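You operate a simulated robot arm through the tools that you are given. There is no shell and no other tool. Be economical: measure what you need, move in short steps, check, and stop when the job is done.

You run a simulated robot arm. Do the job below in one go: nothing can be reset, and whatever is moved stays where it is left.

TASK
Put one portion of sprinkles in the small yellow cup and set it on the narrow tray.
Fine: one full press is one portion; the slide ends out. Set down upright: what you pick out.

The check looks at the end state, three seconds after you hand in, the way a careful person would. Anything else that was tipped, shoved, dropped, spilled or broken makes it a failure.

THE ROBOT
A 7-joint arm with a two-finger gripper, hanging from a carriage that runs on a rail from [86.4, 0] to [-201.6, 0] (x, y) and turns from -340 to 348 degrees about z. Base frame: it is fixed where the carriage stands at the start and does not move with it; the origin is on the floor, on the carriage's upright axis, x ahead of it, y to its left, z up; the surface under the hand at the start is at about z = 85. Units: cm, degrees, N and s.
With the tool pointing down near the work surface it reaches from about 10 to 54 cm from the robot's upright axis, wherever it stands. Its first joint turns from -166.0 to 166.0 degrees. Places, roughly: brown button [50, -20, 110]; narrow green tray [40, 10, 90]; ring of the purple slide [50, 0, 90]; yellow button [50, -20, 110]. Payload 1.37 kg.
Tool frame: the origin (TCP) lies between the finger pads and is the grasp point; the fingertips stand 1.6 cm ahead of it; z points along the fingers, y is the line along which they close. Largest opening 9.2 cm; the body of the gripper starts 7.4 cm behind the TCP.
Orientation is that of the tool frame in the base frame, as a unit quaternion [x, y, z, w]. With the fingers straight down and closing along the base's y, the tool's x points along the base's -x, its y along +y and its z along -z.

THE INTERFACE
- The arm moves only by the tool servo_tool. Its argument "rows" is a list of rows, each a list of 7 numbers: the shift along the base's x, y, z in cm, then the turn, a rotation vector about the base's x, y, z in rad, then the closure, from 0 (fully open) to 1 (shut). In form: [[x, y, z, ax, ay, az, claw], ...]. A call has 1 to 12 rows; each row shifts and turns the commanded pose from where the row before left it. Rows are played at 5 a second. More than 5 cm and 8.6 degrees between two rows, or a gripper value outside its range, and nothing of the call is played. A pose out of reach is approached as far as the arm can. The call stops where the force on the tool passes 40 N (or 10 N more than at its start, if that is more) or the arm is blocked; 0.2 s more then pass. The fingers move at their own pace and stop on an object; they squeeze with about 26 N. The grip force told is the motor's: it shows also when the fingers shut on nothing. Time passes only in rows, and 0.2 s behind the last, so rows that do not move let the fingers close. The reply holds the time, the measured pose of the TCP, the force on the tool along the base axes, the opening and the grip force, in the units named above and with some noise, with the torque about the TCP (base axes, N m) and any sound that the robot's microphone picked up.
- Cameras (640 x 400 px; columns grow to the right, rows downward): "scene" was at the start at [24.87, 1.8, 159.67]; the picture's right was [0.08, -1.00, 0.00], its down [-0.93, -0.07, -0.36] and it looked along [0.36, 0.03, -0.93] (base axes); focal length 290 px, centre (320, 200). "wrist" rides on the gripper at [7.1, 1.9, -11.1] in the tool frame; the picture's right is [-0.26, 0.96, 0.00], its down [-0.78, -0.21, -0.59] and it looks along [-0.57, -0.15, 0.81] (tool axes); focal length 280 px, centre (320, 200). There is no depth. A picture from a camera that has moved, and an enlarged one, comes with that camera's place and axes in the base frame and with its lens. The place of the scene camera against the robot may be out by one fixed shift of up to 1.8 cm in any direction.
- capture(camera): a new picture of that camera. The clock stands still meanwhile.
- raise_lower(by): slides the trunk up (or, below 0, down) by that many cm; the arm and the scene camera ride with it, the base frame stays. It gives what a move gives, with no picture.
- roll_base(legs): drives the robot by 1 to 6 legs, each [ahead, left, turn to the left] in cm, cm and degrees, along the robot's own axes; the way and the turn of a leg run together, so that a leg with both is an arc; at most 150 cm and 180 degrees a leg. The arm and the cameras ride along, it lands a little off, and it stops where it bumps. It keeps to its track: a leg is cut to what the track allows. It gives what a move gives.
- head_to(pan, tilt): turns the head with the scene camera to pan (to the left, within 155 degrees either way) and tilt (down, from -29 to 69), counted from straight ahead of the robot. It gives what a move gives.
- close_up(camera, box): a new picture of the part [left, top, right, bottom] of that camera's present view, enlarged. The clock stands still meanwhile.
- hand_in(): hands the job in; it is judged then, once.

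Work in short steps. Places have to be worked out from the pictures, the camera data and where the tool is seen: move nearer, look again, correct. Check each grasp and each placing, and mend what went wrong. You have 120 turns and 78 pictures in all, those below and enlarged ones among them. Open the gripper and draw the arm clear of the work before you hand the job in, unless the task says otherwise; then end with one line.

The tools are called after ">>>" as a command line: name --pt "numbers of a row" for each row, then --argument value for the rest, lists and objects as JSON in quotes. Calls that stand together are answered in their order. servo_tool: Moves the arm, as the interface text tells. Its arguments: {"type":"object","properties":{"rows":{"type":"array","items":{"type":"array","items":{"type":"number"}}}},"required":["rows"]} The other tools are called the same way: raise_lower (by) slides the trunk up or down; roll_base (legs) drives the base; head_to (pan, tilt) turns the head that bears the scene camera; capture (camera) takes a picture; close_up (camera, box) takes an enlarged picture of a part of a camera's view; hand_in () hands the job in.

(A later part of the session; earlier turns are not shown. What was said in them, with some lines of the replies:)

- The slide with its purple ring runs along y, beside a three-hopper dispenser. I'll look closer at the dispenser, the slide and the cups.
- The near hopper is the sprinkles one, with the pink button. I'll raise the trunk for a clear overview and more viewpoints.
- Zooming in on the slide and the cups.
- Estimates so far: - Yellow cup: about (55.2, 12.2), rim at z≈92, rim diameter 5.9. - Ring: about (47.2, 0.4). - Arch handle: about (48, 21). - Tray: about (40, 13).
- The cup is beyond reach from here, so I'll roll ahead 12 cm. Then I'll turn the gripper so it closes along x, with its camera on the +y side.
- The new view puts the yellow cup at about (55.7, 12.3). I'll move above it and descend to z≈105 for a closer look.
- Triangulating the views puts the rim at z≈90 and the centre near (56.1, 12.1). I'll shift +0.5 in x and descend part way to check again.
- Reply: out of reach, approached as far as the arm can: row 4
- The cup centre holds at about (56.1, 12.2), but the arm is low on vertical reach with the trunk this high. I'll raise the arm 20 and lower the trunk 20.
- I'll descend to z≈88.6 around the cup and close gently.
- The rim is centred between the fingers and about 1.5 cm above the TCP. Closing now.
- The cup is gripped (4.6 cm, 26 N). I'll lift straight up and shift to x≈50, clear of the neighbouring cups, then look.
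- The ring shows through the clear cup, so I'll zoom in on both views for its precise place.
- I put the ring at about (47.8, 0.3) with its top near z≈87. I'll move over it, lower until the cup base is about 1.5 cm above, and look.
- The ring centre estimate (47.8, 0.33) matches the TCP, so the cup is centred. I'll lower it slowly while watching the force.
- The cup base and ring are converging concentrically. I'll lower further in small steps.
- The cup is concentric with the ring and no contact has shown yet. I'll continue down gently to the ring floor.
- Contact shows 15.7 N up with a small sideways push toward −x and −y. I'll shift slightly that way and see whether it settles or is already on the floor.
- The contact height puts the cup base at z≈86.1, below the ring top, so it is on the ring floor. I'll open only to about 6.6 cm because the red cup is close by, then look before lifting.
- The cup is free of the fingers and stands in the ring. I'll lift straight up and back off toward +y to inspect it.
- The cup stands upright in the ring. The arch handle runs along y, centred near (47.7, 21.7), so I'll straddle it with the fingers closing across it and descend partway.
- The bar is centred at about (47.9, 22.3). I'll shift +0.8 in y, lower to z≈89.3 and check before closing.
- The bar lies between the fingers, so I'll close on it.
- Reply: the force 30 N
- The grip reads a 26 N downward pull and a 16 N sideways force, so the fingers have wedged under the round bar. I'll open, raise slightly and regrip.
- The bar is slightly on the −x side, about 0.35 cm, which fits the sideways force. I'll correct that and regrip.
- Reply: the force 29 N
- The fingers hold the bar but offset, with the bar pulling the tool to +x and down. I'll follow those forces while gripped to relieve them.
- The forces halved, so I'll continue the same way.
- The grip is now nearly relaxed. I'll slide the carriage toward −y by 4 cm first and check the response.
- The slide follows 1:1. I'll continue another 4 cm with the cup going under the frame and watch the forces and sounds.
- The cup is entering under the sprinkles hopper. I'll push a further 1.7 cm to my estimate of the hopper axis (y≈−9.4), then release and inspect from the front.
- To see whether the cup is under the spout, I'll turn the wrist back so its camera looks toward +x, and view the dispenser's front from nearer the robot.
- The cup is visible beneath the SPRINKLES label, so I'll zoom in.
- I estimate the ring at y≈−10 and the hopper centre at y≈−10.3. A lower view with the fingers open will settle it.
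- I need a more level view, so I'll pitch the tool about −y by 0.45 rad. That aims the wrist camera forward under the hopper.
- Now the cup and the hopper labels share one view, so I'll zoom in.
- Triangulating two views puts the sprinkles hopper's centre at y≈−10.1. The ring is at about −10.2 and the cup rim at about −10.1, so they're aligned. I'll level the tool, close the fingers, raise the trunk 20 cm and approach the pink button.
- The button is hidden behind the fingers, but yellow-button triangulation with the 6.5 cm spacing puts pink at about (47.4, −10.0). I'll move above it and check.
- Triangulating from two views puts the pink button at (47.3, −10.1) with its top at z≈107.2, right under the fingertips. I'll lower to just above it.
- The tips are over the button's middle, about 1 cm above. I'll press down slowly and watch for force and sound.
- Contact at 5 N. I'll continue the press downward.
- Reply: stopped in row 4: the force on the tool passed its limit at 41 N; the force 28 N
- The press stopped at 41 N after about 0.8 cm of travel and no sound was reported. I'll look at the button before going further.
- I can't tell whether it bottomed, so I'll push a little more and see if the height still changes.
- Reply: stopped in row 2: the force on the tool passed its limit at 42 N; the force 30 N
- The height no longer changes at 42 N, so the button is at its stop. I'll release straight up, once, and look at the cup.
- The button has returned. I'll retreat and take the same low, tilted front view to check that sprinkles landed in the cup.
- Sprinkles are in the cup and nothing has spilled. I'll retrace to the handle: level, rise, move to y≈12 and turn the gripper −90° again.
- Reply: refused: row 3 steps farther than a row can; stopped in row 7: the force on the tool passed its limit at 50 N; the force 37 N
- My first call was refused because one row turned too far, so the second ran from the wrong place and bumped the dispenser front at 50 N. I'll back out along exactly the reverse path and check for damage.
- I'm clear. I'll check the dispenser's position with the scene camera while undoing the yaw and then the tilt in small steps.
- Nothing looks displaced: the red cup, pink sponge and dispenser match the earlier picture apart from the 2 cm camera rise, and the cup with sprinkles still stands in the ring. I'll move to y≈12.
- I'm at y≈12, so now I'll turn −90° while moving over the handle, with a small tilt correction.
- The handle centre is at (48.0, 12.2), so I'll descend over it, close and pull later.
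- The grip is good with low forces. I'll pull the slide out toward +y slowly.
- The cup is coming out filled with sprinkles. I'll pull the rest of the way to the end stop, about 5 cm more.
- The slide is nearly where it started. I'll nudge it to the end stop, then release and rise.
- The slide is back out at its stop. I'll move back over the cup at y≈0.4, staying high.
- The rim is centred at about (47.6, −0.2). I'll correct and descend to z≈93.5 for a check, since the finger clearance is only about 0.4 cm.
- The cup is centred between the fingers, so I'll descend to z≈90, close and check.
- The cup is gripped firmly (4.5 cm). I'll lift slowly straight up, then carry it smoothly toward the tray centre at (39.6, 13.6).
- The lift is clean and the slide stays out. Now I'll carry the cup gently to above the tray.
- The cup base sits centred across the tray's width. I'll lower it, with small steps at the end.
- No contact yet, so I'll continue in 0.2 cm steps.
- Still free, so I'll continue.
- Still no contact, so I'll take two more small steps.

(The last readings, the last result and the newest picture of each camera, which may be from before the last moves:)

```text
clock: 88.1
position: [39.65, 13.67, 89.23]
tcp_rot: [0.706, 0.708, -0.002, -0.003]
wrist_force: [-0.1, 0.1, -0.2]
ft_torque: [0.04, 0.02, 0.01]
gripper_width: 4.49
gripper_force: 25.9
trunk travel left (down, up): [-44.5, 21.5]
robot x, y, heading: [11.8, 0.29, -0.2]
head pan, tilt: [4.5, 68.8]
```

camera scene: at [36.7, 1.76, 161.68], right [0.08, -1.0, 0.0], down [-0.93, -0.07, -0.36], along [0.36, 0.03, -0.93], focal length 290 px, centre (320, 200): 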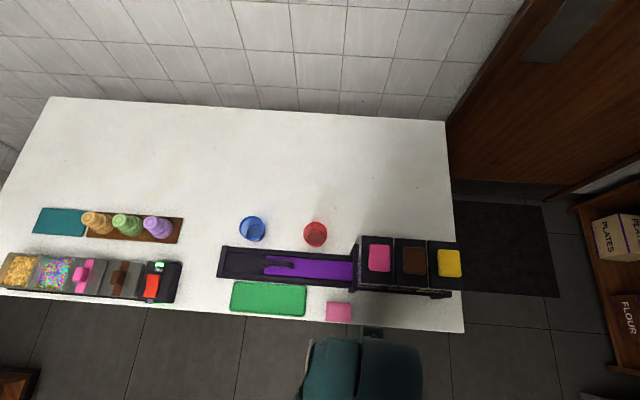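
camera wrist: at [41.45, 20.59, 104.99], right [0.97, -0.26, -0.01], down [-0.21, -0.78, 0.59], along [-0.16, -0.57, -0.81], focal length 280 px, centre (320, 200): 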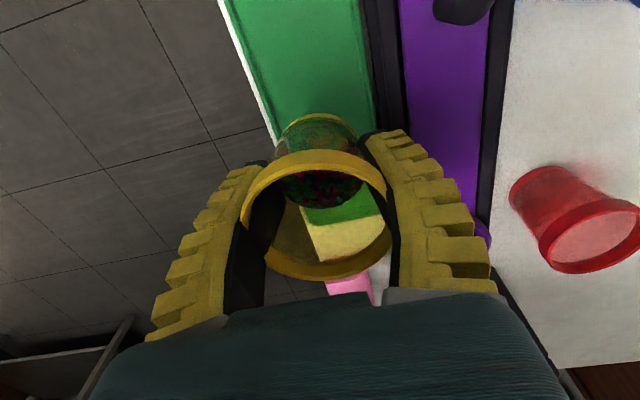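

>>> servo_tool --pt "0 0 -0.15 0 0 0 0.8" --pt "0 0 -0.15 0 0 0 0.8" --pt "0 0 0 0 0 0 0.8"

>>> close_up --camera "wrist" --box '[200, 60, 440, 300]'

```text
clock: 88.9
position: [39.61, 13.68, 89.08]
tcp_rot: [0.707, 0.708, -0.002, -0.002]
wrist_force: [-3.3, -0.3, 7.8]
ft_torque: [-0.17, 0.02, -0.04]
gripper_width: 4.52
gripper_force: 25.9
trunk travel left (down, up): [-44.5, 21.5]
robot x, y, heading: [12.07, -0.27, 0.0]
head pan, tilt: [4.5, 68.8]
```

```text
1.67 times, centred on (320, 180) of wrist
camera zoom: at [41.56, 20.63, 99.98], right [0.97, -0.26, -0.01], down [-0.21, -0.78, 0.59], along [-0.16, -0.57, -0.81], focal length 467 px, centre (320, 233)
```

zoom: 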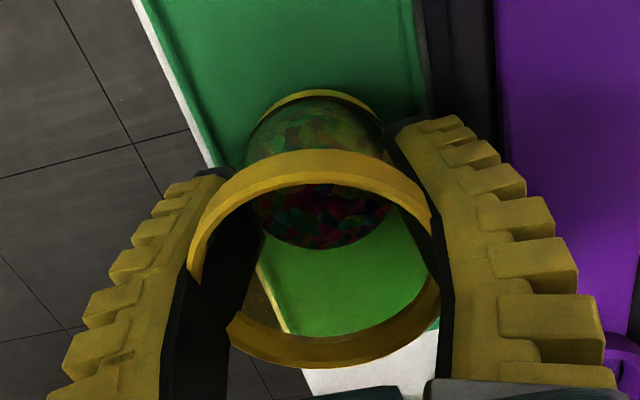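

The cup has touched down on the tray at 8 N. I'll release gently to about 6.8 cm, wait, then lift straight off.

>>> servo_tool --pt "0 0 0 0 0 0 0.48" --pt "0 0 0 0 0 0 0.3" --pt "0 0 0 0 0 0 0.26" --pt "0 0 0 0 0 0 0.26" --pt "0 0 1 0 0 0 0.26" --pt "0 0 2 0 0 0 0.26" --pt "0 0 3 0 0 0 0.26" --pt "0 0 4 0 0 0 0.26" --pt "0 0 4 0 0 0 0.26" --pt "0 0 0 0 0 0 0.26"

>>> capture --camera "wrist"

```text
clock: 91.1
position: [39.53, 13.65, 102.92]
tcp_rot: [0.706, 0.708, -0.003, -0.002]
wrist_force: [0.0, -0.1, 0.3]
ft_torque: [-0.01, 0.0, -0.03]
gripper_width: 7.03
gripper_force: 1.6
trunk travel left (down, up): [-44.5, 21.5]
robot x, y, heading: [11.81, -0.04, -0.2]
head pan, tilt: [4.5, 68.8]
```

```text
14 pictures are left
camera wrist: at [41.54, 20.57, 113.98], right [0.97, -0.26, -0.01], down [-0.21, -0.78, 0.59], along [-0.16, -0.57, -0.81], focal length 280 px, centre (320, 200)
```

wrist: 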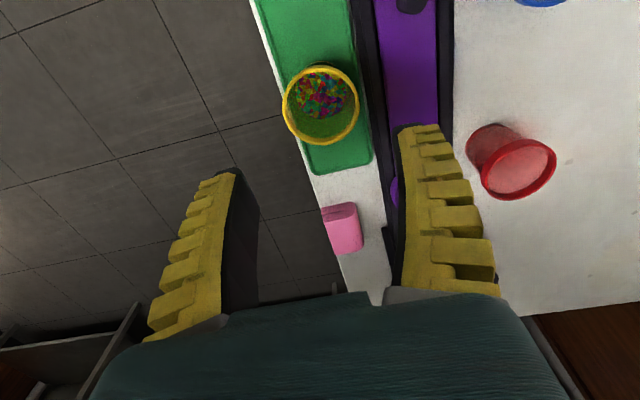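

The cup stands upright on the tray with its sprinkles. I'll draw the arm clear by rising and rolling back, then check the whole scene.

>>> raise_lower --by 18

>>> roll_base --legs '[[-30, 0, 0]]'

>>> servo_tool --pt "0 0 0 0 0 0 0" --pt "0 0 0 0 0 0 0"

>>> head_to --pan 0 --tilt 50

>>> capture --camera "scene"

```text
clock: 93.1
position: [39.66, 13.62, 120.89]
tcp_rot: [0.707, 0.708, -0.002, -0.002]
wrist_force: [-0.1, -0.7, 0.5]
ft_torque: [-0.01, 0.01, -0.01]
gripper_width: 7.03
gripper_force: 1.4
trunk travel left (down, up): [-62.5, 3.5]
robot x, y, heading: [12.21, -0.04, -0.1]
head pan, tilt: [4.5, 68.8]
```

```text
clock: 95.1
position: [9.51, 13.81, 120.96]
tcp_rot: [0.704, 0.71, -0.003, -0.002]
wrist_force: [1.1, -0.1, 0.0]
ft_torque: [0.03, -0.01, 0.03]
gripper_width: 7.03
gripper_force: 0.6
trunk travel left (down, up): [-62.5, 3.5]
robot x, y, heading: [-18.3, -0.05, 0.6]
head pan, tilt: [4.5, 68.8]
```

```text
clock: 95.7
position: [9.64, 13.87, 120.96]
tcp_rot: [0.704, 0.71, -0.002, -0.002]
wrist_force: [0.4, 0.0, -0.3]
ft_torque: [0.0, 0.0, -0.01]
gripper_width: 9.17
gripper_force: 0.0
trunk travel left (down, up): [-62.5, 3.5]
robot x, y, heading: [-17.76, 0.35, 0.3]
head pan, tilt: [4.5, 68.8]
```

```text
clock: 96.5
position: [9.53, 13.89, 121.04]
tcp_rot: [0.704, 0.71, -0.002, -0.001]
wrist_force: [-0.3, -0.3, -0.5]
ft_torque: [0.01, 0.0, 0.0]
gripper_width: 9.18
gripper_force: 0.0
trunk travel left (down, up): [-62.5, 3.5]
robot x, y, heading: [-18.21, -0.14, 0.5]
head pan, tilt: [0.0, 50.0]
```

```text
13 pictures are left
camera scene: at [8.87, 1.52, 181.86], right [0.01, -1.0, 0.0], down [-0.77, 0.0, -0.64], along [0.64, 0.0, -0.77], focal length 290 px, centre (320, 200)
```

scene: 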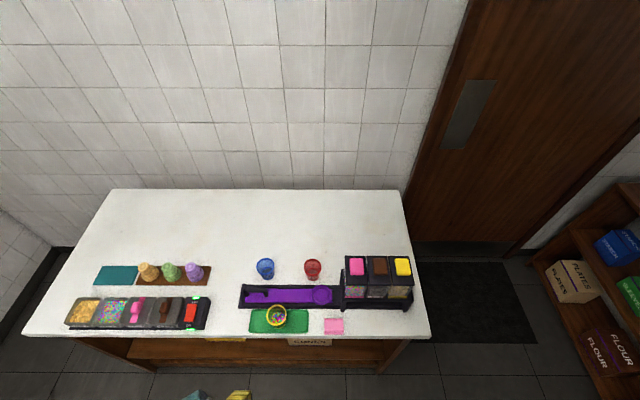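

One enlarged look at the end state before handing in.

>>> close_up --camera "scene" --box '[230, 240, 420, 350]'

```text
3.37 times, centred on (325, 295) of scene
camera zoom: at [8.87, 1.52, 181.86], right [0.01, -1.0, 0.0], down [-0.77, 0.0, -0.64], along [0.64, 0.0, -0.77], focal length 978 px, centre (303, -120)
```

zoom: 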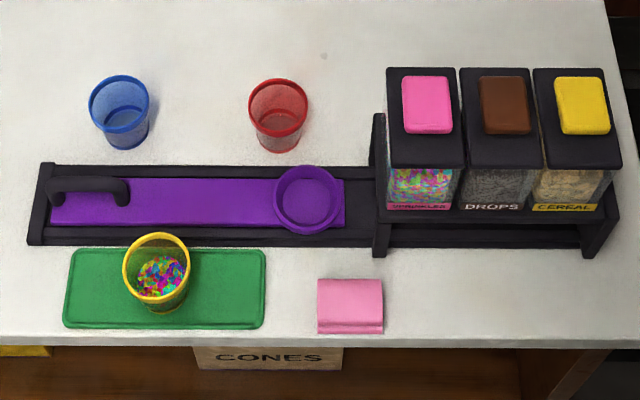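

The yellow cup with its sprinkles stands upright on the green tray and the slide is out. Nothing looks disturbed and the arm is clear, so I'm handing in.

>>> hand_in

```text
The job is handed in.
```

The small yellow cup, with one press of sprinkles in it, stands upright on the narrow green tray, and the slide is back out. On the way back the gripper bumped the front of the dispenser once at about 50 N, but the pictures showed nothing moved or spilled.
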